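You operate a simulated robot arm through the tools that you are given. There is no shell and no other tool. Be economical: measure what you need, move in short steps, check, and stop when the job is done.

You run a simulated robot arm. Do the job below in one go: nothing can be reset, and whatever is moved stays where it is left.

JOB
Shut and bolt the door, then dry the air to 65 % or less.
Fine: run the dehumidifier till the meter shows it, then switch it off; keep clear under the door.

The check looks at the end state, three seconds after you hand in, the way a careful person would. Anything else that was tipped, shoved, dropped, spilled or broken makes it a failure.

ROBOT AND FRAMES
A 7-joint arm with a two-finger parallel gripper, fixed in place. Base frame: the origin is at the foot of the arm, x ahead of it, y to its left, z up. Readings come in m, degrees, newtons and seconds.
With the tool pointing down near the work surface it reaches from about 0.44 to 0.92 m from the base axis. Its first joint turns from -115.0 to 115.0 degrees. Payload 3.91 kg.
Tool frame: the origin (TCP) lies between the finger pads and is the grasp point; the fingertips stand 0.03 m ahead of it; z points along the fingers, y is the line along which they close. Largest opening 0.11 m; finger width 0.02, thickness 0.01; the body of the gripper, 0.048 by 0.112 m, starts 0.055 m behind the TCP.
Orientation is that of the tool frame in the base frame, as a unit quaternion [x, y, z, w]. With the fingers straight down and closing along the base's y, the tool's x points along the base's -x, its y along +y and its z along -z.

CONTROLS
- The arm moves only by the tool drive_tool. Its arguments are lists of equal length, an entry for each row: "dp": the shift along the base's x, y, z in units of 300 mm (1.0 is 300 mm), a list of three; "delta_rot": the turn, a rotation vector about the base's x, y, z in units of 90 degrees (1.0 is 90 degrees), a list of three; "gripper": the gripper command, from -1 (shut) to 1 (fully open), values between in proportion. In form: {"dp": [[x, y, z], ...], "delta_rot": [[ax, ay, az], ...], "gripper": [gripper, ...]}. A call has 1 to 8 rows; each row is the pose to reach, as a shift and turn from the pose commanded when the call began. A call with a number of a shift or a turn outside -1 to 1 is refused whole. Each row takes 0.2 s and may step no farther than 0.05 m and 8.6 degrees from the row before; otherwise, or with a gripper value out of range, the whole call is refused. A pose out of reach is approached as far as the arm can. The call stops where the force on the tool passes 50 N (or 10 N more than at its start, if that is more) or the arm is blocked; 0.2 s more then pass. Each finger travels about 0.153 m/s and halts on what it meets, pressing with about 21 N; the grip force reading is that of the motor and also rises with nothing between the fingers. The clock runs only during rows and for 0.2 s after the last one: add rows that repeat a pose to give the fingers time. It gives the time, the measured TCP pose, the force on the tool (base axes), the opening and the grip force at its end, in the units of the frame above (readings bear some noise).
- Cameras (640 x 400 px; columns grow to the right, rows downward): "scene" is fixed at [0.4019, 0.6517, 1.7211]; the picture's right is [-0.98, -0.18, 0.00], its down [-0.08, 0.46, -0.88] and it looks along [0.16, -0.87, -0.47] (base axes); focal length 318 px, centre (320, 200). "wrist" rides on the gripper at [0.072, 0.017, -0.103] in the tool frame; the picture's right is [-0.23, 0.97, 0.00], its down [-0.76, -0.18, -0.62] and it looks along [-0.61, -0.14, 0.78] (tool axes); focal length 222 px, centre (320, 200). There is no depth. A picture from a camera that has moved, and an enlarged one, comes with that camera's place and axes in the base frame and with its lens.
- camera(camera): a new picture of that camera. It takes no simulated time.
- lift_body(by): slides the trunk up (or, below 0, down) by that many m; the arm rides with it, the base frame stays. It gives what a move gives, with no picture.
- zoom(camera, box): a new picture of the part [left, top, right, bottom] of that camera's present view, enlarged. It takes no simulated time.
- sign_off(): hands the job in; it is judged then, once.

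Go step by step. Nothing tells you positions but the pictures and the camera data: compare them with the known pose of the tool, close in by small moves and look again before you grip or let go. The budget is 120 turns and 64 pictures, counting those below and the enlarged ones. Unless the task says otherwise, let go and move clear before handing in, and close with one line.

The tools are called after "Emit:" as a command line: name --argument value ..., lists and objects as JSON in quotes. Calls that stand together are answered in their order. drive_tool: Moves the arm, as the interface text tells. Its arguments: {"type":"object","properties":{"dp":{"type":"array"},"delta_rot":{"type":"array"},"gripper":{"type":"array"}},"required":["dp","delta_rot","gripper"]} The other tools are called the same way: lift_body (by) slides the trunk up or down; camera (camera) takes a picture; zoom (camera, box) takes an enlarged picture of a part of a camera's view; sign_off () hands the job in.

At the start:

```text
time: 0.0
eef_pos: [0.628, -0.2209, 1.4238]
tcp_rot: [0.0, 1.0, 0.0, -0.001]
force: [-0.5, 0.0, -0.3]
gripper_width: 0.1099
grip_force: 0.0
trunk travel left (down, up): [-0.775, 0.215]
```

scene: 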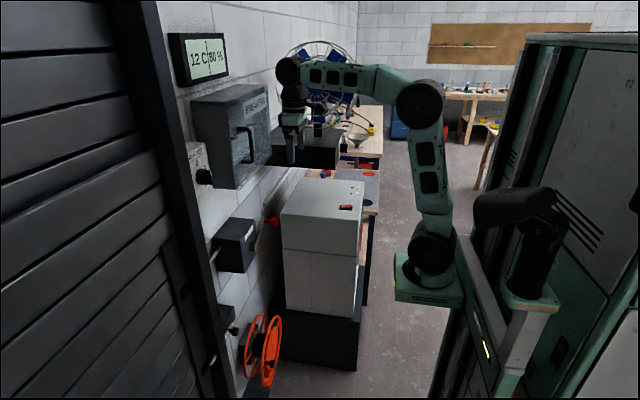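
wrist: 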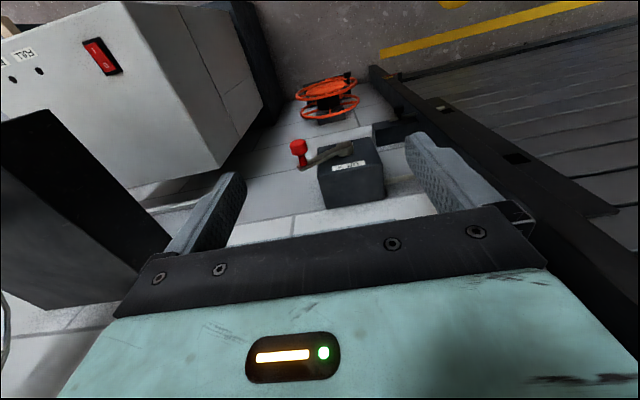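

I see a roller door at the left, a wall-mounted box with a red-knobbed crank, an orange hand wheel, a dehumidifier with a red rocker switch, and a meter at 80 %. I'll look closer before moving.

Emit:
zoom --camera "scene" --box '[160, 20, 400, 170]'

Emit:
zoom --camera "scene" --box '[130, 200, 370, 400]'

Emit:
zoom --camera "wrist" --box '[240, 60, 640, 220]'

Emit:
zoom --camera "scene" --box '[0, 0, 240, 400]'

```text
2.67 times, centred on (280, 95) of scene
camera zoom: at [0.4019, 0.6517, 1.7211], right [-0.98, -0.18, 0.0], down [-0.08, 0.46, -0.88], along [0.16, -0.87, -0.47], focal length 847 px, centre (427, 480)
```

zoom: 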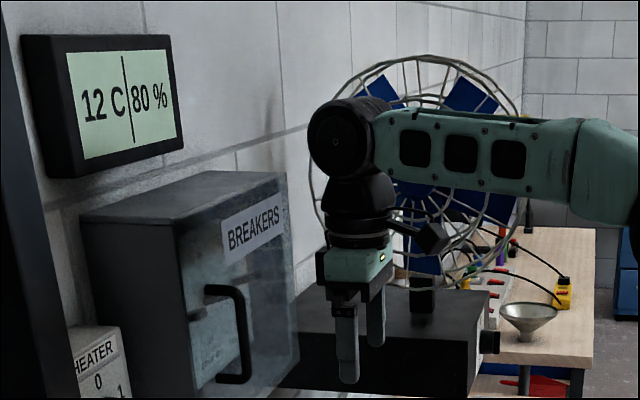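

```text
2.00 times, centred on (250, 300) of scene
camera zoom: at [0.4019, 0.6517, 1.7211], right [-0.98, -0.18, 0.0], down [-0.08, 0.46, -0.88], along [0.16, -0.87, -0.47], focal length 635 px, centre (460, 0)
```

zoom: 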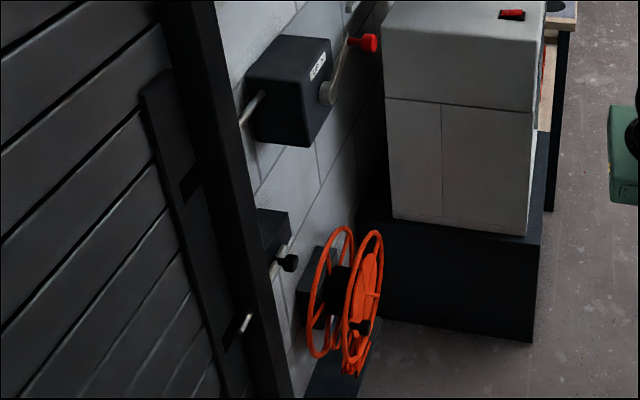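

```text
1.60 times, centred on (440, 140) of wrist
camera zoom: at [0.5568, -0.2035, 1.5274], right [0.23, 0.97, 0.0], down [0.76, -0.18, 0.62], along [0.61, -0.14, -0.78], focal length 355 px, centre (128, 296)
```

zoom: 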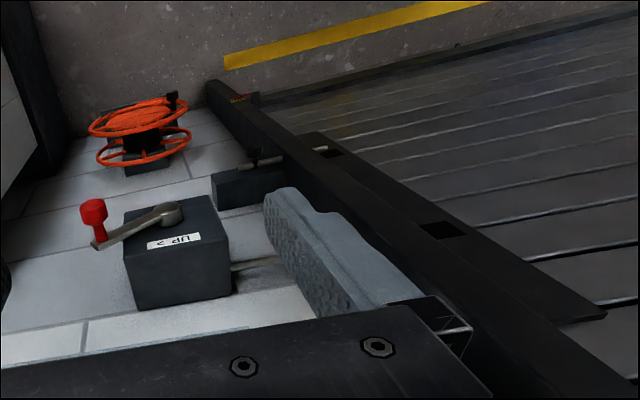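

```text
1.00 times, centred on (120, 200) of scene
camera zoom: at [0.4019, 0.6517, 1.7211], right [-0.98, -0.18, 0.0], down [-0.08, 0.46, -0.88], along [0.16, -0.87, -0.47], focal length 318 px, centre (520, 200)
```

zoom: 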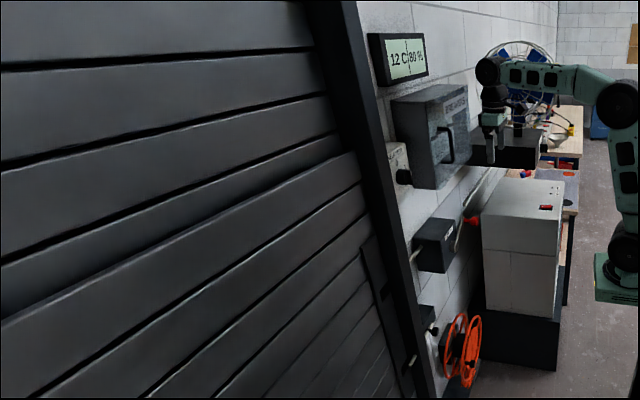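

The box with "UP >" is the door crank; its hub works out near (0.795, -0.20, 1.055) and its knob near (0.754, -0.294, 1.09). I'll check details of the dehumidifier, the label and the door's foot.

Emit:
zoom --camera "wrist" --box '[0, 0, 160, 100]'

Emit:
zoom --camera "wrist" --box '[280, 60, 440, 210]'

Emit:
zoom --camera "wrist" --box '[360, 40, 640, 215]'

Emit:
zoom --camera "scene" --box '[270, 150, 390, 225]'

Emit:
zoom --camera "scene" --box '[150, 280, 300, 400]'

```text
4.00 times, centred on (80, 50) of wrist
camera zoom: at [0.5568, -0.2035, 1.5274], right [0.23, 0.97, 0.0], down [0.76, -0.18, 0.62], along [0.61, -0.14, -0.78], focal length 888 px, centre (1280, 800)
```

zoom: 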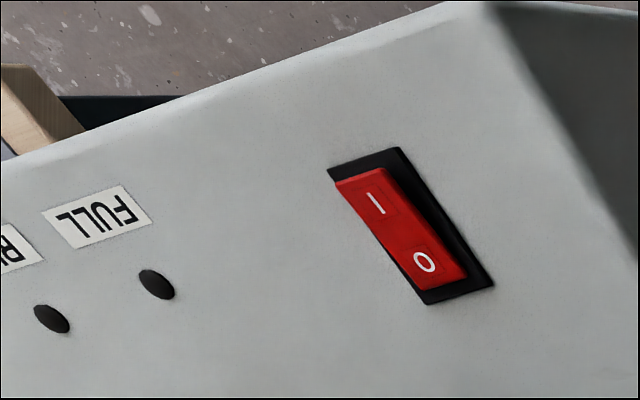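

```text
2.67 times, centred on (360, 135) of wrist
camera zoom: at [0.5568, -0.2035, 1.5274], right [0.23, 0.97, 0.0], down [0.76, -0.18, 0.62], along [0.61, -0.14, -0.78], focal length 592 px, centre (213, 373)
```

zoom: 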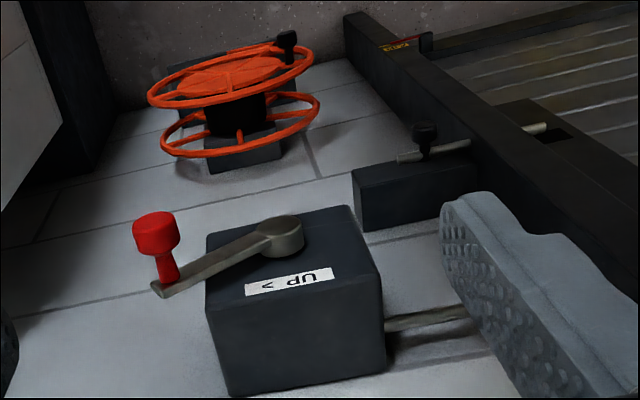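

```text
2.29 times, centred on (500, 128) of wrist
camera zoom: at [0.5568, -0.2035, 1.5274], right [0.23, 0.97, 0.0], down [0.76, -0.18, 0.62], along [0.61, -0.14, -0.78], focal length 508 px, centre (-91, 366)
```

zoom: 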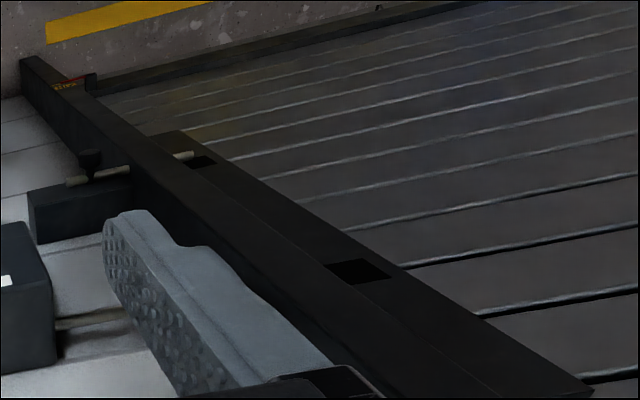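

```text
5.33 times, centred on (330, 188) of scene
camera zoom: at [0.4019, 0.6517, 1.7211], right [-0.98, -0.18, 0.0], down [-0.08, 0.46, -0.88], along [0.16, -0.87, -0.47], focal length 1694 px, centre (267, 267)
```

zoom: 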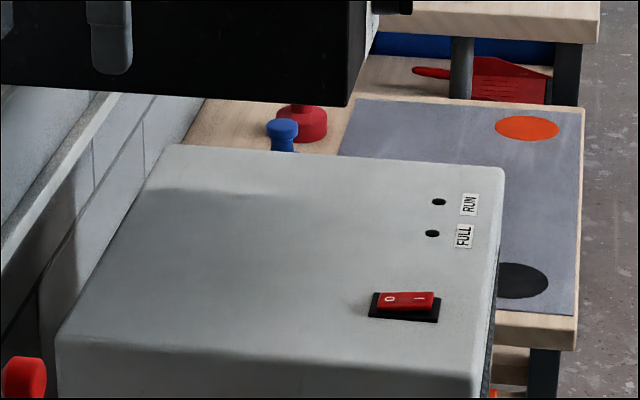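

```text
3.33 times, centred on (225, 340) of scene
camera zoom: at [0.4019, 0.6517, 1.7211], right [-0.98, -0.18, 0.0], down [-0.08, 0.46, -0.88], along [0.16, -0.87, -0.47], focal length 1059 px, centre (637, -267)
```

zoom: 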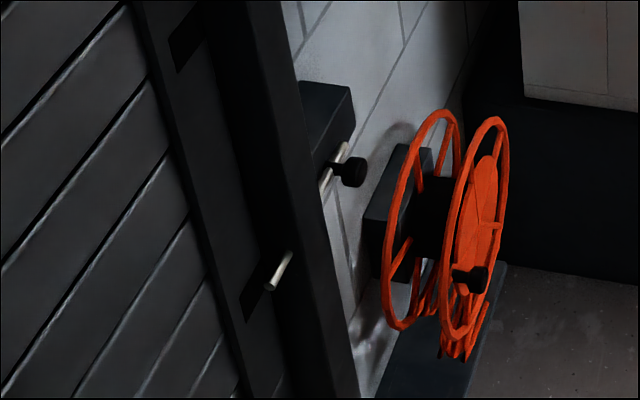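

The bolt tip (lower box, black knob) stands in the door's lower slot, so the door is held part open. I'll swing over to look at the bolt and the door's foot.

Emit:
drive_tool --dp '[[0, 0.16, 0], [0, 0.32, 0], [0, 0.48, 0], [0, 0.64, 0], [0, 0.8, 0]]' --delta_rot '[[0, 0, 0], [0, 0, 0], [0, 0, 0], [0, 0, 0], [0, 0, 0]]' --gripper '[1, 1, 1, 1, 1]'

Emit:
lift_body --by -0.3

Emit:
camera --camera "wrist"

```text
time: 1.2
eef_pos: [0.6292, 0.0193, 1.4266]
tcp_rot: [0.0, 1.0, 0.0, 0.001]
force: [0.2, -0.2, -0.3]
gripper_width: 0.11
grip_force: 0.0
trunk travel left (down, up): [-0.775, 0.215]
```

```text
time: 4.2
eef_pos: [0.6284, 0.0178, 1.1276]
tcp_rot: [0.0, 1.0, 0.0, 0.0]
force: [0.2, 0.3, 0.1]
gripper_width: 0.1098
grip_force: 0.1
trunk travel left (down, up): [-0.475, 0.515]
```

```text
52 pictures are left
camera wrist: at [0.5568, 0.0367, 1.2305], right [0.23, 0.97, 0.0], down [0.76, -0.18, 0.62], along [0.61, -0.14, -0.78], focal length 222 px, centre (320, 200)
```

wrist: 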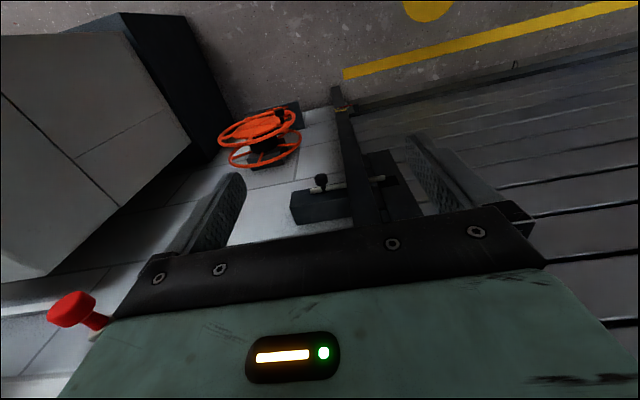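

Emit:
zoom --camera "wrist" --box '[320, 20, 640, 200]'

Emit:
zoom --camera "wrist" --box '[280, 70, 440, 230]'

```text
2.00 times, centred on (480, 110) of wrist
camera zoom: at [0.5568, 0.0367, 1.2305], right [0.23, 0.97, 0.0], down [0.76, -0.18, 0.62], along [0.61, -0.14, -0.78], focal length 444 px, centre (0, 380)
```

zoom: 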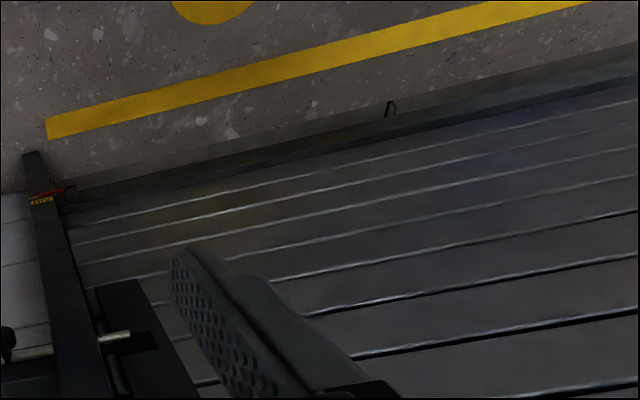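

```text
2.50 times, centred on (360, 150) of wrist
camera zoom: at [0.5568, 0.0367, 1.2305], right [0.23, 0.97, 0.0], down [0.76, -0.18, 0.62], along [0.61, -0.14, -0.78], focal length 555 px, centre (220, 325)
```

zoom: 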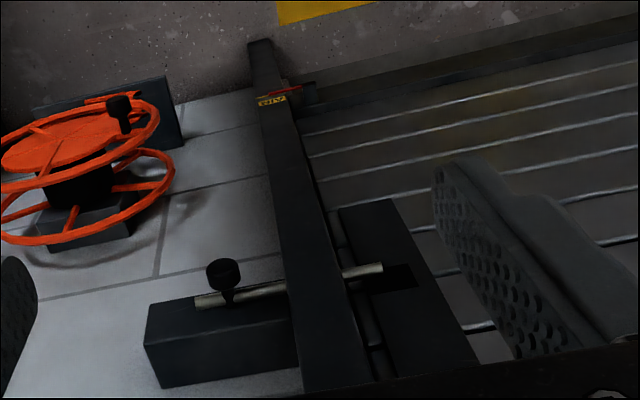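

There's a small red/yellow piece at the frame's foot and a loop-like thing at the door's bottom edge; I'll look at both closely.

Emit:
zoom --camera "wrist" --box '[325, 85, 385, 122]'

Emit:
zoom --camera "wrist" --box '[480, 50, 560, 100]'

```text
10.67 times, centred on (355, 104) of wrist
camera zoom: at [0.5568, 0.0367, 1.2305], right [0.23, 0.97, 0.0], down [0.76, -0.18, 0.62], along [0.61, -0.14, -0.78], focal length 2369 px, centre (-53, 1229)
```

zoom: 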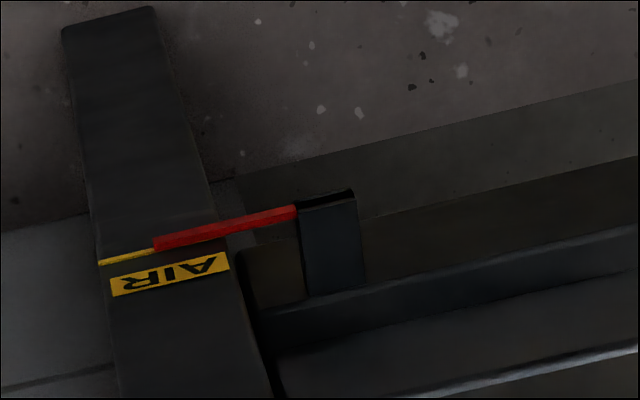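

```text
8.00 times, centred on (520, 75) of wrist
camera zoom: at [0.5568, 0.0367, 1.2305], right [0.23, 0.97, 0.0], down [0.76, -0.18, 0.62], along [0.61, -0.14, -0.78], focal length 1777 px, centre (-1280, 1200)
```

zoom: 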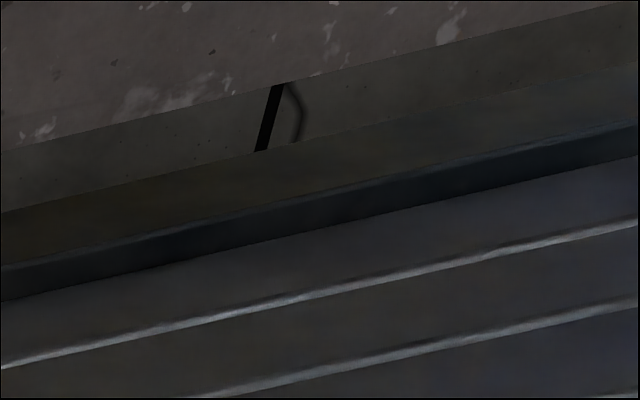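

The pointer sits at an "AIR" mark, i.e. vent position. A dark thing on the sill may be lying under the door, so I'll go lower and nearer to check.

Emit:
drive_tool --dp '[[0, 0.16, 0], [0, 0.32, 0], [0, 0.48, 0], [0, 0.64, 0], [0, 0.8, 0], [0, 0.96, 0]]' --delta_rot '[[0, 0, 0], [0, 0, 0], [0, 0, 0], [0, 0, 0], [0, 0, 0], [0, 0, 0]]' --gripper '[1, 1, 1, 1, 1, 1]'

Emit:
lift_body --by -0.35

Emit:
camera --camera "wrist"

Emit:
camera --camera "scene"

```text
time: 5.6
eef_pos: [0.6217, 0.3022, 1.1223]
tcp_rot: [0.0, 1.0, 0.001, 0.001]
force: [0.5, 0.0, 0.6]
gripper_width: 0.11
grip_force: 0.1
out of reach, approached as far as the arm can: row 6
trunk travel left (down, up): [-0.475, 0.515]
```

```text
time: 9.0
eef_pos: [0.6218, 0.3026, 0.7715]
tcp_rot: [0.0, 1.0, 0.0, 0.001]
force: [-0.3, 0.2, 0.5]
gripper_width: 0.11
grip_force: 0.1
trunk travel left (down, up): [-0.125, 0.865]
```

```text
47 pictures are left
camera wrist: at [0.5483, 0.3214, 0.8742], right [0.23, 0.97, 0.0], down [0.76, -0.18, 0.62], along [0.61, -0.14, -0.78], focal length 222 px, centre (320, 200)
```

wrist: 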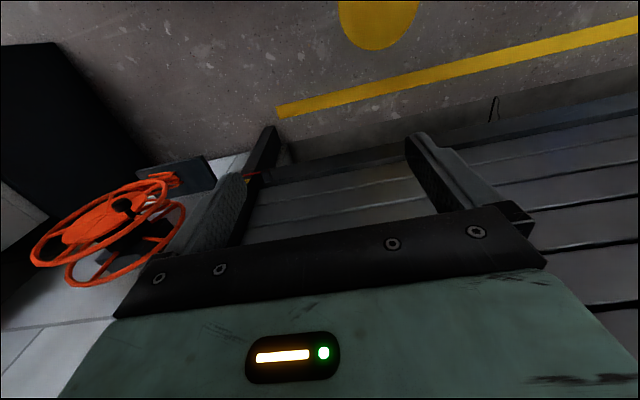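

```text
46 pictures are left
```

scene: 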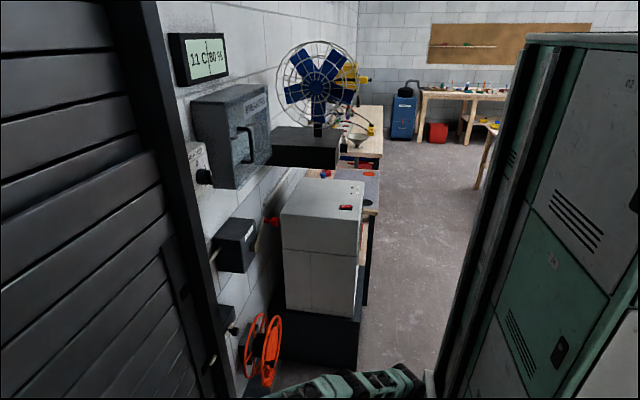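

Emit:
zoom --camera "wrist" --box '[440, 70, 560, 145]'

Emit:
zoom --camera "wrist" --box '[220, 110, 340, 200]'

```text
5.33 times, centred on (500, 108) of wrist
camera zoom: at [0.5483, 0.3214, 0.8742], right [0.23, 0.97, 0.0], down [0.76, -0.18, 0.62], along [0.61, -0.14, -0.78], focal length 1185 px, centre (-640, 693)
```

zoom: 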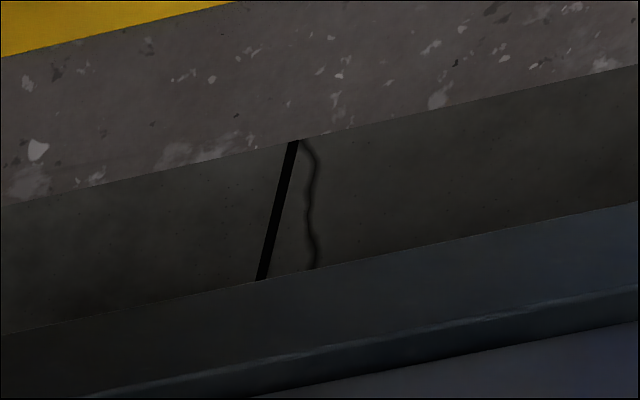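

```text
4.44 times, centred on (280, 155) of wrist
camera zoom: at [0.5483, 0.3214, 0.8742], right [0.23, 0.97, 0.0], down [0.76, -0.18, 0.62], along [0.61, -0.14, -0.78], focal length 987 px, centre (498, 400)
```

zoom: 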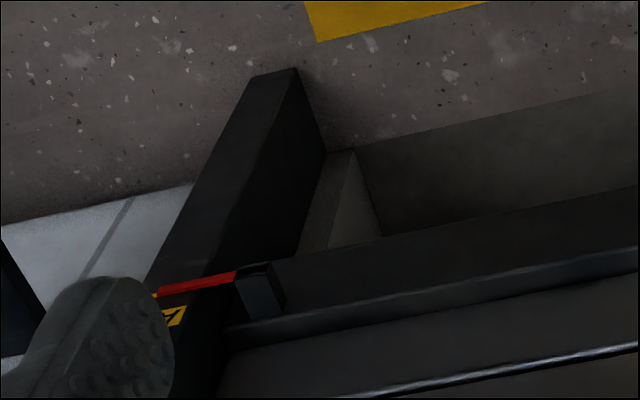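

The dark lines are a joint and a crack in the ground outside, so nothing lies under the door. The bolt knob works out at about (0.807, -0.018, 0.84), with the rod along y; next I come back and turn the tool to point at the wall.

Emit:
lift_body --by 0.2

Emit:
drive_tool --dp '[[0, -0.14, 0], [0, -0.28, 0], [0, -0.42, 0], [-0.03, -0.56, 0], [-0.06, -0.7, 0], [-0.1, -0.84, 0], [-0.15, -0.98, 0]]' --delta_rot '[[0, -0.09, 0], [0, -0.18, 0], [0, -0.27, 0], [0, -0.36, 0], [0, -0.45, 0], [0, -0.54, 0], [0, -0.63, 0]]' --gripper '[0, 0, 0, 0, 0, 0, 0]'

```text
time: 11.2
eef_pos: [0.6197, 0.3031, 0.971]
tcp_rot: [0.0, 1.0, -0.001, 0.0]
force: [1.0, -0.1, 0.5]
gripper_width: 0.1099
grip_force: 0.1
trunk travel left (down, up): [-0.325, 0.665]
```

```text
time: 12.8
eef_pos: [0.5934, 0.037, 0.9461]
tcp_rot: [-0.001, 0.88, 0.001, 0.476]
force: [0.6, -0.3, -0.6]
gripper_width: 0.0547
grip_force: 0.0
out of reach, approached as far as the arm can: row 7
trunk travel left (down, up): [-0.325, 0.665]
```

Emit:
drive_tool --dp '[[0, -0.05, -0.03], [0, -0.1, -0.06], [0, -0.15, -0.1], [0, -0.18, -0.15]]' --delta_rot '[[0, -0.092, 0], [0, -0.184, 0], [0, -0.276, 0], [0, -0.365, 0]]' --gripper '[0, 0, 0, 0]'

Emit:
camera --camera "wrist"

Emit:
camera --camera "scene"

```text
time: 13.8
eef_pos: [0.6136, -0.0063, 0.9235]
tcp_rot: [0.0, 0.71, 0.001, 0.705]
force: [-0.2, -0.7, 0.5]
gripper_width: 0.055
grip_force: 0.1
out of reach, approached as far as the arm can: row 1, 2, 3, 4
trunk travel left (down, up): [-0.325, 0.665]
```

```text
43 pictures are left
camera wrist: at [0.5101, 0.0119, 0.8522], right [0.0, 0.97, 0.23], down [-0.62, -0.18, 0.77], along [0.79, -0.14, 0.6], focal length 222 px, centre (320, 200)
```

wrist: 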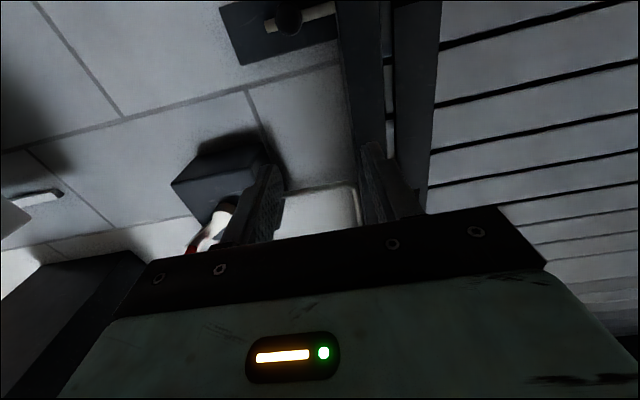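

```text
42 pictures are left
```

scene: 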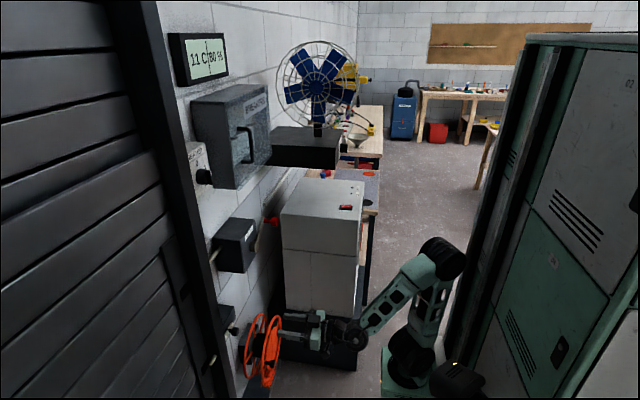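

Tool now points at the wall; the knob measures at about (0.807, -0.018, 0.837) from here too. I'll line up in front of it and look before closing in.

Emit:
drive_tool --dp '[[0, -0.04, -0.14], [0, -0.04, -0.285], [0.12, -0.04, -0.285], [0.25, -0.04, -0.285], [0.35, -0.04, -0.285], [0.35, -0.04, -0.285]]' --delta_rot '[[0, 0, 0], [0, 0, 0], [0, 0, 0], [0, 0, 0], [0, 0, 0], [0, 0, 0]]' --gripper '[0.3, 0.3, 0.3, 0.3, 0.3, 0.3]'

Emit:
camera --camera "wrist"

Emit:
zoom --camera "scene" --box '[170, 270, 330, 390]'

```text
time: 15.2
eef_pos: [0.7193, -0.0176, 0.8354]
tcp_rot: [-0.001, 0.71, 0.001, 0.704]
force: [-0.1, -0.3, -0.3]
gripper_width: 0.0717
grip_force: 0.1
out of reach, approached as far as the arm can: row 1, 2, 3
trunk travel left (down, up): [-0.325, 0.665]
```

```text
41 pictures are left
camera wrist: at [0.6158, -0.0004, 0.7646], right [0.0, 0.97, 0.23], down [-0.62, -0.18, 0.77], along [0.79, -0.14, 0.6], focal length 222 px, centre (320, 200)
```

wrist: 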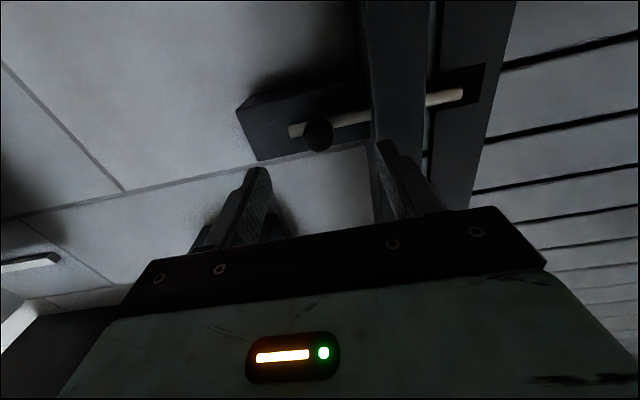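

```text
3.33 times, centred on (250, 330) of scene
camera zoom: at [0.4019, 0.6517, 1.7211], right [-0.98, -0.18, 0.0], down [-0.08, 0.46, -0.88], along [0.16, -0.87, -0.47], focal length 1059 px, centre (553, -233)
```

zoom: 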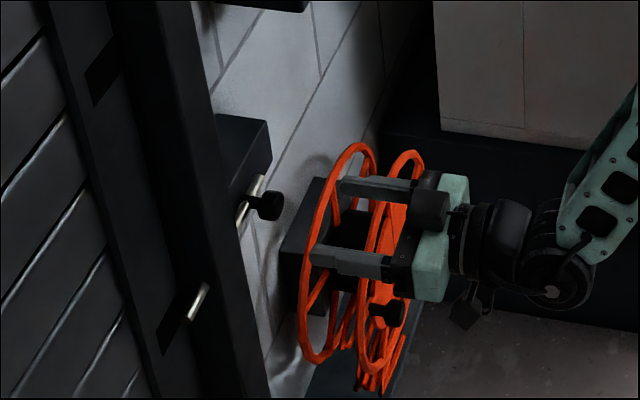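

Aligned; the door frame is close on the right, so I narrow the fingers to about 50 mm and go in around the knob.

Emit:
drive_tool --dp '[[0, 0, 0], [0.1, 0, 0.005], [0.17, 0, 0.01], [0.23, 0, 0.01], [0.23, 0, 0.01]]' --delta_rot '[[0, 0, 0], [0, 0, 0], [0, 0, 0], [0, 0, 0], [0, 0, 0]]' --gripper '[-0.1, -0.1, -0.1, -0.1, -0.1]'

Emit:
camera --camera "wrist"

```text
time: 16.4
eef_pos: [0.7875, -0.016, 0.8405]
tcp_rot: [-0.001, 0.709, 0.001, 0.705]
force: [-0.8, 0.1, 0.1]
gripper_width: 0.0492
grip_force: 0.0
trunk travel left (down, up): [-0.325, 0.665]
```

```text
39 pictures are left
camera wrist: at [0.685, 0.0021, 0.7677], right [0.0, 0.97, 0.23], down [-0.62, -0.18, 0.77], along [0.79, -0.14, 0.6], focal length 222 px, centre (320, 200)
```

wrist: 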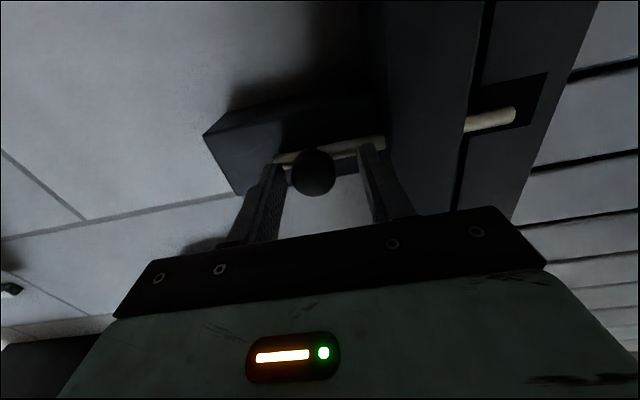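

The knob is between the fingers. I grip it and slide the bolt toward -y.

Emit:
drive_tool --dp '[[0, 0, 0], [0, 0, 0], [0, -0.05, 0], [0, -0.1, 0], [0, -0.15, 0], [0, -0.2, 0]]' --delta_rot '[[0, 0, 0], [0, 0, 0], [0, 0, 0], [0, 0, 0], [0, 0, 0], [0, 0, 0]]' --gripper '[-1, -1, -1, -1, -1, -1]'

Emit:
camera --camera "wrist"

```text
time: 17.5
eef_pos: [0.7883, -0.0213, 0.8325]
tcp_rot: [-0.034, 0.706, -0.001, 0.707]
force: [-9.9, -0.4, 9.7]
gripper_width: 0.0272
grip_force: 45.1
trunk travel left (down, up): [-0.325, 0.665]
stopped in row 5: the force on the tool passed its limit (the readings are from after the stop); the commanded pose is now the measured one
```

```text
38 pictures are left
camera wrist: at [0.685, -0.012, 0.7586], right [-0.05, 0.98, 0.18], down [-0.62, -0.17, 0.77], along [0.79, -0.07, 0.61], focal length 222 px, centre (320, 200)
```

wrist: 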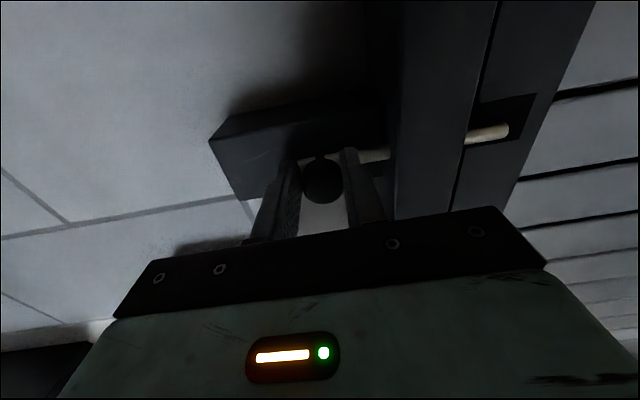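

The bolt barely moved and the force limit tripped. I let go and inspect the bolt and slot: the door's weight may be resting on it, or the handle may need a turn first.

Emit:
drive_tool --dp '[[0, 0, 0], [0, 0, 0], [-0.1, 0, 0], [-0.2, 0, 0], [-0.3, 0, 0]]' --delta_rot '[[0, 0, 0], [0, 0, 0], [0, 0, 0], [0, 0, 0], [0, 0, 0]]' --gripper '[0, 0, 0, 0, 0]'

Emit:
zoom --camera "wrist" --box '[230, 60, 510, 190]'

Emit:
zoom --camera "scene" --box '[170, 300, 270, 380]'

```text
time: 18.7
eef_pos: [0.699, -0.0223, 0.8296]
tcp_rot: [-0.034, 0.708, 0.0, 0.705]
force: [0.7, -0.6, 0.0]
gripper_width: 0.055
grip_force: 0.0
trunk travel left (down, up): [-0.325, 0.665]
```

```text
2.29 times, centred on (370, 125) of wrist
camera zoom: at [0.5957, -0.0132, 0.7565], right [-0.05, 0.98, 0.18], down [-0.61, -0.17, 0.77], along [0.79, -0.07, 0.61], focal length 508 px, centre (206, 371)
```

zoom: 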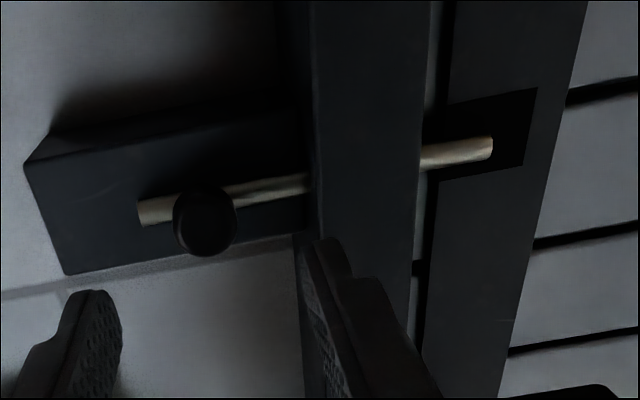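

```text
5.00 times, centred on (220, 340) of scene
camera zoom: at [0.4019, 0.6517, 1.7211], right [-0.98, -0.18, 0.0], down [-0.08, 0.46, -0.88], along [0.16, -0.87, -0.47], focal length 1588 px, centre (820, -500)
```

zoom: 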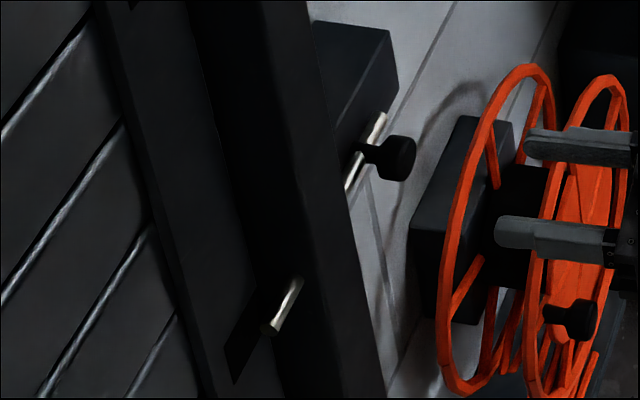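

The slot's upper edge is sitting on the bolt, so the door's weight pinches it. I'll crank UP a little first; going over to the crank knob.

Emit:
drive_tool --dp '[[-0.05, -0.12, 0], [-0.1, -0.26, 0], [-0.1, -0.4, 0], [-0.1, -0.54, 0.02], [-0.1, -0.68, 0.03], [-0.1, -0.8, 0.03], [-0.1, -0.9, 0.03]]' --delta_rot '[[0.031, 0, -0.031], [0.031, 0, -0.031], [0.031, 0, -0.031], [0.031, 0, -0.031], [0.031, 0, -0.031], [0.031, 0, -0.031], [0.031, 0, -0.031]]' --gripper '[0.3, 0.3, 0.3, 0.3, 0.3, 0.3, 0.3]'

Emit:
lift_body --by 0.23

Emit:
camera --camera "wrist"

Emit:
zoom --camera "scene" --box '[190, 180, 350, 300]'

```text
time: 20.3
eef_pos: [0.6683, -0.295, 0.842]
tcp_rot: [0.0, 0.708, -0.001, 0.706]
force: [0.6, -0.7, -0.4]
gripper_width: 0.0713
grip_force: 0.1
out of reach, approached as far as the arm can: row 2, 3, 4
trunk travel left (down, up): [-0.325, 0.665]
```

```text
time: 22.8
eef_pos: [0.6702, -0.2957, 1.0731]
tcp_rot: [0.0, 0.709, -0.001, 0.705]
force: [0.1, -0.5, -0.8]
gripper_width: 0.0714
grip_force: 0.0
trunk travel left (down, up): [-0.555, 0.435]
```

```text
35 pictures are left
camera wrist: at [0.5663, -0.2767, 1.0], right [0.0, 0.97, 0.23], down [-0.62, -0.18, 0.76], along [0.78, -0.14, 0.6], focal length 222 px, centre (320, 200)
```

wrist: 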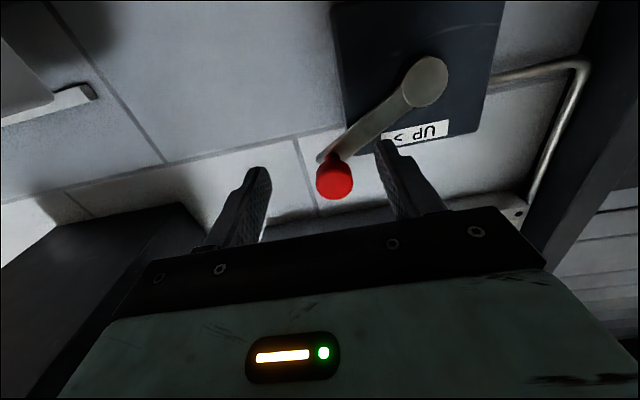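

```text
3.33 times, centred on (270, 240) of scene
camera zoom: at [0.4019, 0.6517, 1.7211], right [-0.98, -0.18, 0.0], down [-0.08, 0.46, -0.88], along [0.16, -0.87, -0.47], focal length 1059 px, centre (487, 67)
```

zoom: 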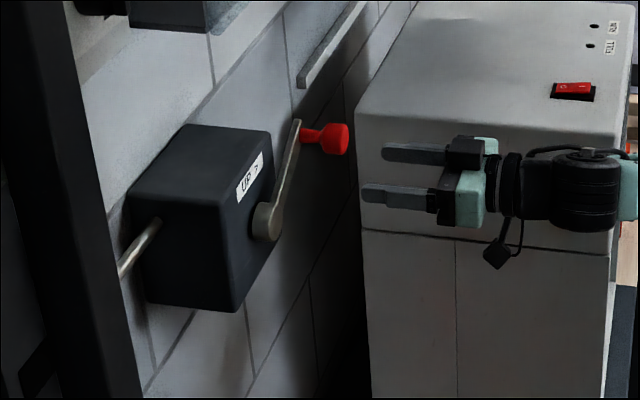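

Knob axis at about (y -0.290, z 1.111), head around x 0.738; hub at (y -0.192, z 1.058), radius 0.112. I go around the knob and grip it.

Emit:
drive_tool --dp '[[0.0, 0.018, 0.126], [0.12, 0.018, 0.126], [0.25, 0.018, 0.126], [0.25, 0.018, 0.126], [0.25, 0.018, 0.126], [0.25, 0.018, 0.126]]' --delta_rot '[[0, 0, 0], [0, 0, 0], [0, 0, 0], [0, 0, 0], [0, 0, 0], [0, 0, 0]]' --gripper '[0.3, 0.3, 0.3, 0.3, -1, -1]'

Emit:
camera --camera "wrist"

```text
time: 24.2
eef_pos: [0.7435, -0.2912, 1.107]
tcp_rot: [0.0, 0.709, -0.001, 0.706]
force: [2.9, -2.8, 0.2]
gripper_width: 0.0329
grip_force: 45.1
trunk travel left (down, up): [-0.555, 0.435]
```

```text
33 pictures are left
camera wrist: at [0.6404, -0.2728, 1.0346], right [0.0, 0.97, 0.23], down [-0.62, -0.18, 0.76], along [0.78, -0.14, 0.6], focal length 222 px, centre (320, 200)
```

wrist: 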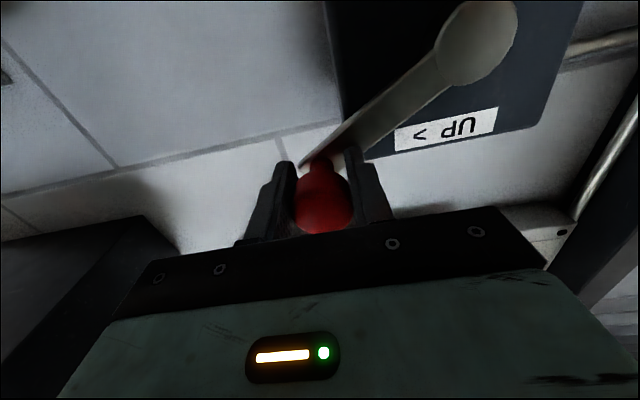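

The knob is held. I turn it clockwise (UP) by about 30° in small steps.

Emit:
drive_tool --dp '[[0, -0.018, -0.045], [0, -0.03, -0.092], [0, -0.036, -0.14], [0, -0.035, -0.188]]' --delta_rot '[[0, 0, 0], [0, 0, 0], [0, 0, 0], [0, 0, 0]]' --gripper '[-1, -1, -1, -1]'

Emit:
zoom --camera "scene" --box '[170, 230, 290, 380]'

```text
time: 25.2
eef_pos: [0.7445, -0.301, 1.0523]
tcp_rot: [0.0, 0.709, 0.0, 0.705]
force: [0.1, 0.5, 0.8]
gripper_width: 0.0
grip_force: 37.8
trunk travel left (down, up): [-0.555, 0.435]
```

```text
2.67 times, centred on (230, 305) of scene
camera zoom: at [0.4019, 0.6517, 1.7211], right [-0.98, -0.18, 0.0], down [-0.08, 0.46, -0.88], along [0.16, -0.87, -0.47], focal length 847 px, centre (560, -80)
```

zoom: 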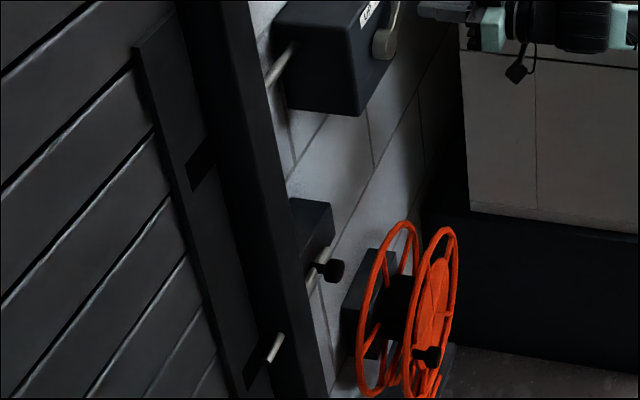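

The knob slipped out of the pads (fingers are now shut on nothing). Pushing the knob tangentially with closed fingers should hold better; I check where the crank is now.

Emit:
camera --camera "wrist"

```text
31 pictures are left
camera wrist: at [0.6418, -0.2836, 0.9801], right [0.0, 0.97, 0.23], down [-0.62, -0.18, 0.76], along [0.78, -0.14, 0.6], focal length 222 px, centre (320, 200)
```

wrist: 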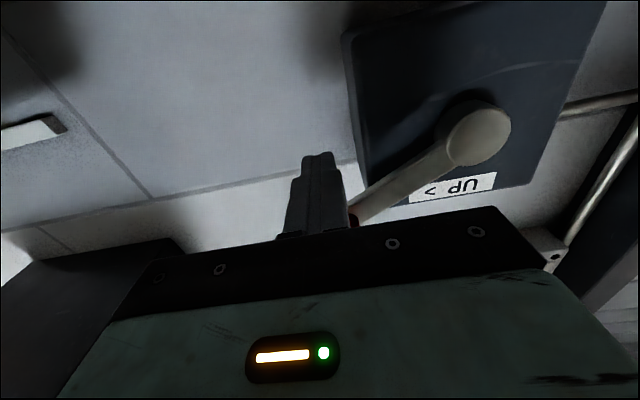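

The crank has not moved. I'll back off, come in above the knob with shut fingers and press it down along its circle.

Emit:
drive_tool --dp '[[-0.12, 0, 0], [-0.24, 0, 0], [-0.24, 0.05, 0.15], [-0.24, 0.11, 0.31], [-0.12, 0.11, 0.31], [0, 0.11, 0.31], [0, 0.11, 0.31]]' --delta_rot '[[0, 0, 0], [0, 0, 0], [0, 0, 0], [0, 0, 0], [0, 0, 0], [0, 0, 0], [0, 0, 0]]' --gripper '[-1, -1, -1, -1, -1, -1, -1]'

Emit:
camera --camera "wrist"

```text
refused: row 4 steps farther than a row can; nothing moved
```

```text
30 pictures are left
camera wrist: at [0.6418, -0.2836, 0.9801], right [0.0, 0.97, 0.23], down [-0.62, -0.18, 0.76], along [0.78, -0.14, 0.6], focal length 222 px, centre (320, 200)
```

wrist: 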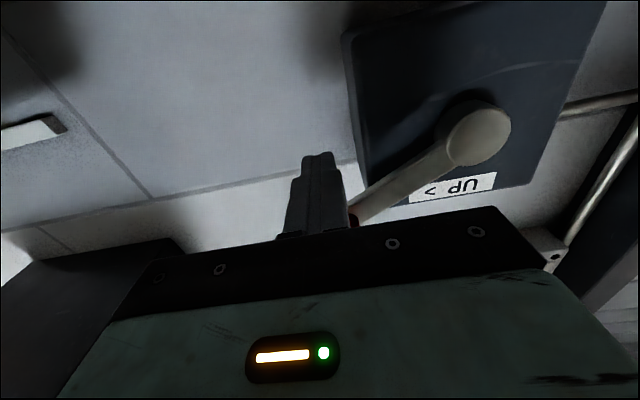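

Emit:
drive_tool --dp '[[-0.12, 0, 0], [-0.24, 0, 0], [-0.24, 0.04, 0.11], [-0.24, 0.08, 0.22], [-0.24, 0.11, 0.31], [-0.12, 0.11, 0.31], [0, 0.11, 0.31], [0, 0.11, 0.31]]' --delta_rot '[[0, 0, 0], [0, 0, 0], [0, 0, 0], [0, 0, 0], [0, 0, 0], [0, 0, 0], [0, 0, 0], [0, 0, 0]]' --gripper '[-1, -1, -1, -1, -1, -1, -1, -1]'

Emit:
zoom --camera "scene" --box '[210, 180, 330, 270]'

```text
time: 27.0
eef_pos: [0.7443, -0.2678, 1.1455]
tcp_rot: [0.0, 0.709, -0.001, 0.705]
force: [-0.2, -0.3, 0.3]
gripper_width: 0.0001
grip_force: 37.7
trunk travel left (down, up): [-0.555, 0.435]
```

```text
4.44 times, centred on (270, 225) of scene
camera zoom: at [0.4019, 0.6517, 1.7211], right [-0.98, -0.18, 0.0], down [-0.08, 0.46, -0.88], along [0.16, -0.87, -0.47], focal length 1412 px, centre (542, 89)
```

zoom: 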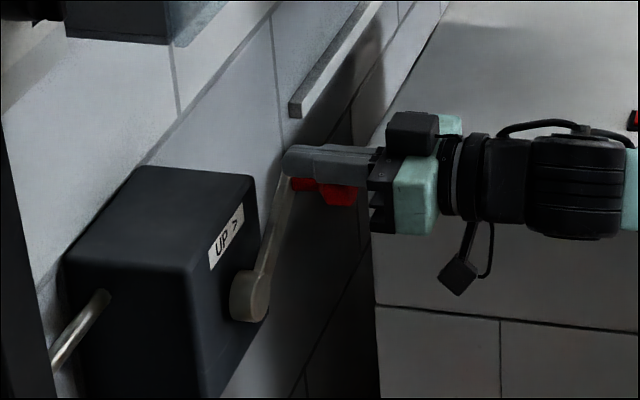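

Emit:
drive_tool --dp '[[0, -0.027, -0.045], [0, -0.05, -0.075], [0, -0.07, -0.108], [0, -0.087, -0.143], [0, -0.1, -0.18]]' --delta_rot '[[0, 0, 0], [0, 0, 0], [0, 0, 0], [0, 0, 0], [0, 0, 0]]' --gripper '[-1, -1, -1, -1, -1]'

Emit:
zoom --camera "scene" --box '[170, 180, 330, 380]'

```text
time: 27.5
eef_pos: [0.7435, -0.2712, 1.1384]
tcp_rot: [-0.008, 0.7, 0.0, 0.714]
force: [8.0, 9.2, 15.3]
gripper_width: 0.0002
grip_force: 37.3
trunk travel left (down, up): [-0.555, 0.435]
stopped in row 2: the force on the tool passed its limit (the readings are from after the stop); the commanded pose is now the measured one
```

```text
2.00 times, centred on (250, 280) of scene
camera zoom: at [0.4019, 0.6517, 1.7211], right [-0.98, -0.18, 0.0], down [-0.08, 0.46, -0.88], along [0.16, -0.87, -0.47], focal length 635 px, centre (460, 40)
```

zoom: 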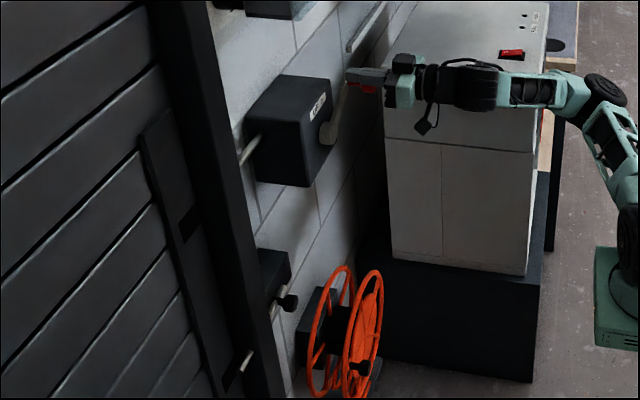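

The knob resisted at contact. That may be an impact spike, so I press again from contact, very slowly.

Emit:
drive_tool --dp '[[0, -0.002, -0.005], [0, -0.004, -0.01], [0, -0.006, -0.015], [0, -0.008, -0.02], [0, -0.01, -0.025], [0, -0.012, -0.03], [0, -0.014, -0.035], [0, -0.016, -0.04]]' --delta_rot '[[0, 0, 0], [0, 0, 0], [0, 0, 0], [0, 0, 0], [0, 0, 0], [0, 0, 0], [0, 0, 0], [0, 0, 0]]' --gripper '[-1, -1, -1, -1, -1, -1, -1, -1]'

```text
time: 28.4
eef_pos: [0.7418, -0.2721, 1.1383]
tcp_rot: [-0.011, 0.695, 0.0, 0.719]
force: [3.8, 6.4, 13.8]
gripper_width: 0.0
grip_force: 37.3
trunk travel left (down, up): [-0.555, 0.435]
stopped in row 4: the force on the tool passed its limit (the readings are from after the stop); the commanded pose is now the measured one
```

Clockwise is firmly blocked, so the door may be pressed upward against the bolt instead. I'll try the other way (DOWN) gently, pushing the knob up from below.

Emit:
drive_tool --dp '[[-0.12, 0, 0.03], [-0.24, 0, 0.03], [-0.24, -0.04, -0.08], [-0.24, -0.08, -0.18], [-0.24, -0.1, -0.29], [-0.12, -0.1, -0.29], [0, -0.1, -0.29], [0.01, -0.1, -0.29]]' --delta_rot '[[0, 0, 0], [0.01, 0.022, -0.01], [0.01, 0.022, -0.01], [0.01, 0.022, -0.01], [0.01, 0.022, -0.01], [0.01, 0.022, -0.01], [0.01, 0.022, -0.01], [0.01, 0.022, -0.01]]' --gripper '[-1, -1, -1, -1, -1, -1, -1, -1]'

Emit:
drive_tool --dp '[[0, 0.0, 0.02], [0, 0.002, 0.04], [0, 0.004, 0.05], [0, 0.006, 0.06], [0, 0.008, 0.07], [0, 0.011, 0.08], [0, 0.014, 0.09], [0, 0.017, 0.1]]' --delta_rot '[[0, 0, 0], [0, 0, 0], [0, 0, 0], [0, 0, 0], [0, 0, 0], [0, 0, 0], [0, 0, 0], [0, 0, 0]]' --gripper '[-1, -1, -1, -1, -1, -1, -1, -1]'

```text
time: 30.2
eef_pos: [0.7455, -0.3042, 1.0486]
tcp_rot: [0.004, 0.71, 0.0, 0.704]
force: [0.3, -0.4, 0.3]
gripper_width: 0.0
grip_force: 38.0
trunk travel left (down, up): [-0.555, 0.435]
```

```text
time: 32.0
eef_pos: [0.7427, -0.2976, 1.0799]
tcp_rot: [0.003, 0.71, 0.001, 0.704]
force: [-0.2, -1.4, -0.1]
gripper_width: 0.0
grip_force: 38.0
trunk travel left (down, up): [-0.555, 0.435]
```

Emit:
drive_tool --dp '[[0, 0.003, 0.01], [0, 0.006, 0.02], [0, 0.009, 0.03], [0, 0.012, 0.04], [0, 0.016, 0.05], [0, 0.02, 0.06], [0, 0.024, 0.07], [0, 0.028, 0.08]]' --delta_rot '[[0, 0, 0], [0, 0, 0], [0, 0, 0], [0, 0, 0], [0, 0, 0], [0, 0, 0], [0, 0, 0], [0, 0, 0]]' --gripper '[-1, -1, -1, -1, -1, -1, -1, -1]'

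```text
time: 32.9
eef_pos: [0.746, -0.2955, 1.0845]
tcp_rot: [0.006, 0.716, 0.001, 0.698]
force: [-7.6, -3.7, -13.6]
gripper_width: 0.0001
grip_force: 37.6
trunk travel left (down, up): [-0.555, 0.435]
stopped in row 4: the force on the tool passed its limit (the readings are from after the stop); the commanded pose is now the measured one
```

Counter-clockwise is blocked just as hard, so something locks the mechanism. I back away and study the crank box and bolt again.

Emit:
drive_tool --dp '[[-0.12, 0, -0.02], [-0.24, 0, -0.02], [-0.26, 0.13, -0.04], [-0.26, 0.26, -0.06], [-0.26, 0.39, -0.06], [-0.26, 0.5, -0.06]]' --delta_rot '[[0, 0, 0], [0, -0.013, 0], [0, -0.013, 0], [0, -0.013, 0], [0, -0.013, 0], [0, -0.013, 0]]' --gripper '[0, 0, 0, 0, 0, 0]'

Emit:
camera --camera "wrist"

Emit:
zoom --camera "scene" --box '[170, 130, 300, 280]'

```text
time: 34.3
eef_pos: [0.6897, -0.15, 1.0727]
tcp_rot: [0.006, 0.708, 0.0, 0.706]
force: [0.0, -0.5, -0.8]
gripper_width: 0.055
grip_force: 0.1
out of reach, approached as far as the arm can: row 4, 5, 6
trunk travel left (down, up): [-0.555, 0.435]
```

```text
27 pictures are left
camera wrist: at [0.5869, -0.1304, 1.0005], right [0.01, 0.97, 0.24], down [-0.62, -0.18, 0.76], along [0.78, -0.15, 0.6], focal length 222 px, centre (320, 200)
```

wrist: 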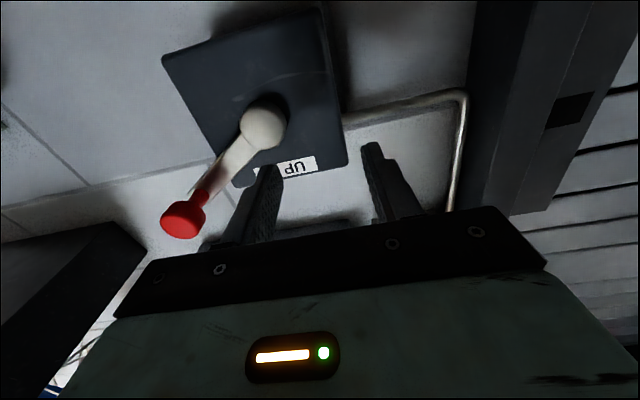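

```text
2.67 times, centred on (235, 205) of scene
camera zoom: at [0.4019, 0.6517, 1.7211], right [-0.98, -0.18, 0.0], down [-0.08, 0.46, -0.88], along [0.16, -0.87, -0.47], focal length 847 px, centre (547, 187)
```

zoom: 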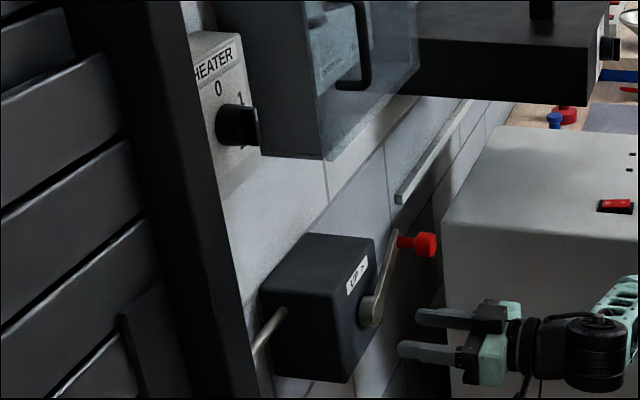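

Nothing else is visible locking the crank. I want an unbiased view of the bolt tip in its slot, so I put the camera level with it.

Emit:
lift_body --by -0.165

Emit:
drive_tool --dp '[[0, 0.15, 0], [0, 0.3, 0], [0, 0.45, 0], [0, 0.6, 0], [0, 0.75, 0]]' --delta_rot '[[0, 0, 0], [0, 0, 0], [0, 0, 0], [0, 0, 0], [0, 0, 0]]' --gripper '[0, 0, 0, 0, 0]'

Emit:
zoom --camera "wrist" --box '[200, 0, 400, 100]'

```text
time: 36.2
eef_pos: [0.6902, -0.1495, 0.9081]
tcp_rot: [0.006, 0.708, 0.0, 0.706]
force: [0.3, 0.1, -0.2]
gripper_width: 0.055
grip_force: 0.1
trunk travel left (down, up): [-0.39, 0.6]
```

```text
time: 37.4
eef_pos: [0.6906, 0.0759, 0.9069]
tcp_rot: [0.006, 0.708, 0.001, 0.706]
force: [-0.2, -0.1, -0.3]
gripper_width: 0.0548
grip_force: 0.0
trunk travel left (down, up): [-0.39, 0.6]
```

```text
3.20 times, centred on (300, 50) of wrist
camera zoom: at [0.5867, 0.0941, 0.8348], right [0.01, 0.97, 0.23], down [-0.62, -0.18, 0.76], along [0.78, -0.15, 0.6], focal length 711 px, centre (384, 680)
```

zoom: 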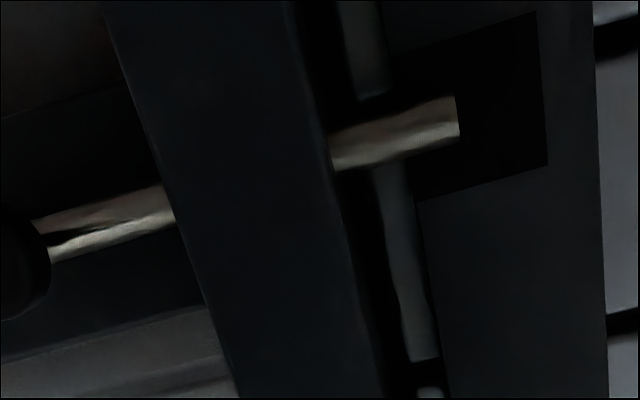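

The tip sits mid-slot, so the door isn't pinching it; perhaps the bolt's knob must be turned or pulled before it slides. I'll re-grip the knob and test its free directions gently.

Emit:
drive_tool --dp '[[0, -0.15, -0.05], [0, -0.3, -0.1], [0, -0.313, -0.223], [0.12, -0.313, -0.223], [0.22, -0.313, -0.223], [0.32, -0.313, -0.223], [0.32, -0.313, -0.223], [0.32, -0.313, -0.223]]' --delta_rot '[[0, 0, 0], [0, 0, 0], [0, 0, 0], [0, 0, 0], [0, 0, 0], [0, 0, 0], [0, 0, 0], [0, 0, 0]]' --gripper '[-0.1, -0.1, -0.1, -0.1, -0.1, -0.1, -1, -1]'

Emit:
drive_tool --dp '[[0, 0, 0.02], [0, 0, 0.04], [0, 0, 0.06], [0, 0, 0.08], [0, 0, 0.1]]' --delta_rot '[[0, 0, 0], [0, 0, 0], [0, 0, 0], [0, 0, 0], [0, 0, 0]]' --gripper '[-1, -1, -1, -1, -1]'

Emit:
camera --camera "wrist"

```text
time: 39.2
eef_pos: [0.7866, -0.0195, 0.8403]
tcp_rot: [0.006, 0.707, 0.0, 0.707]
force: [-10.4, -13.9, 4.6]
gripper_width: 0.0273
grip_force: 44.3
trunk travel left (down, up): [-0.39, 0.6]
```

```text
time: 40.4
eef_pos: [0.7849, -0.0165, 0.874]
tcp_rot: [0.004, 0.707, 0.001, 0.707]
force: [-0.5, -0.6, 0.2]
gripper_width: 0.0002
grip_force: 38.0
trunk travel left (down, up): [-0.39, 0.6]
```

```text
24 pictures are left
camera wrist: at [0.6826, 0.0021, 0.8002], right [0.0, 0.97, 0.23], down [-0.62, -0.18, 0.76], along [0.78, -0.15, 0.61], focal length 222 px, centre (320, 200)
```

wrist: 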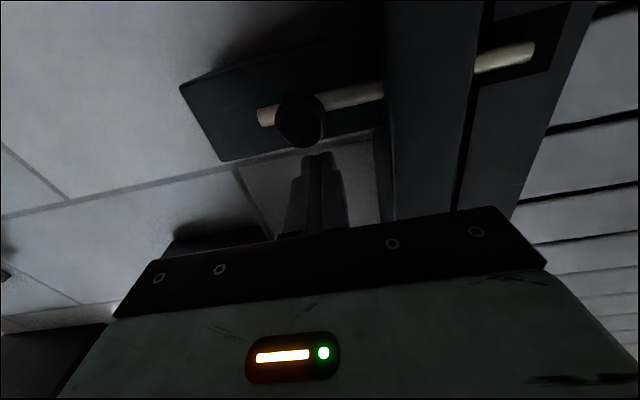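

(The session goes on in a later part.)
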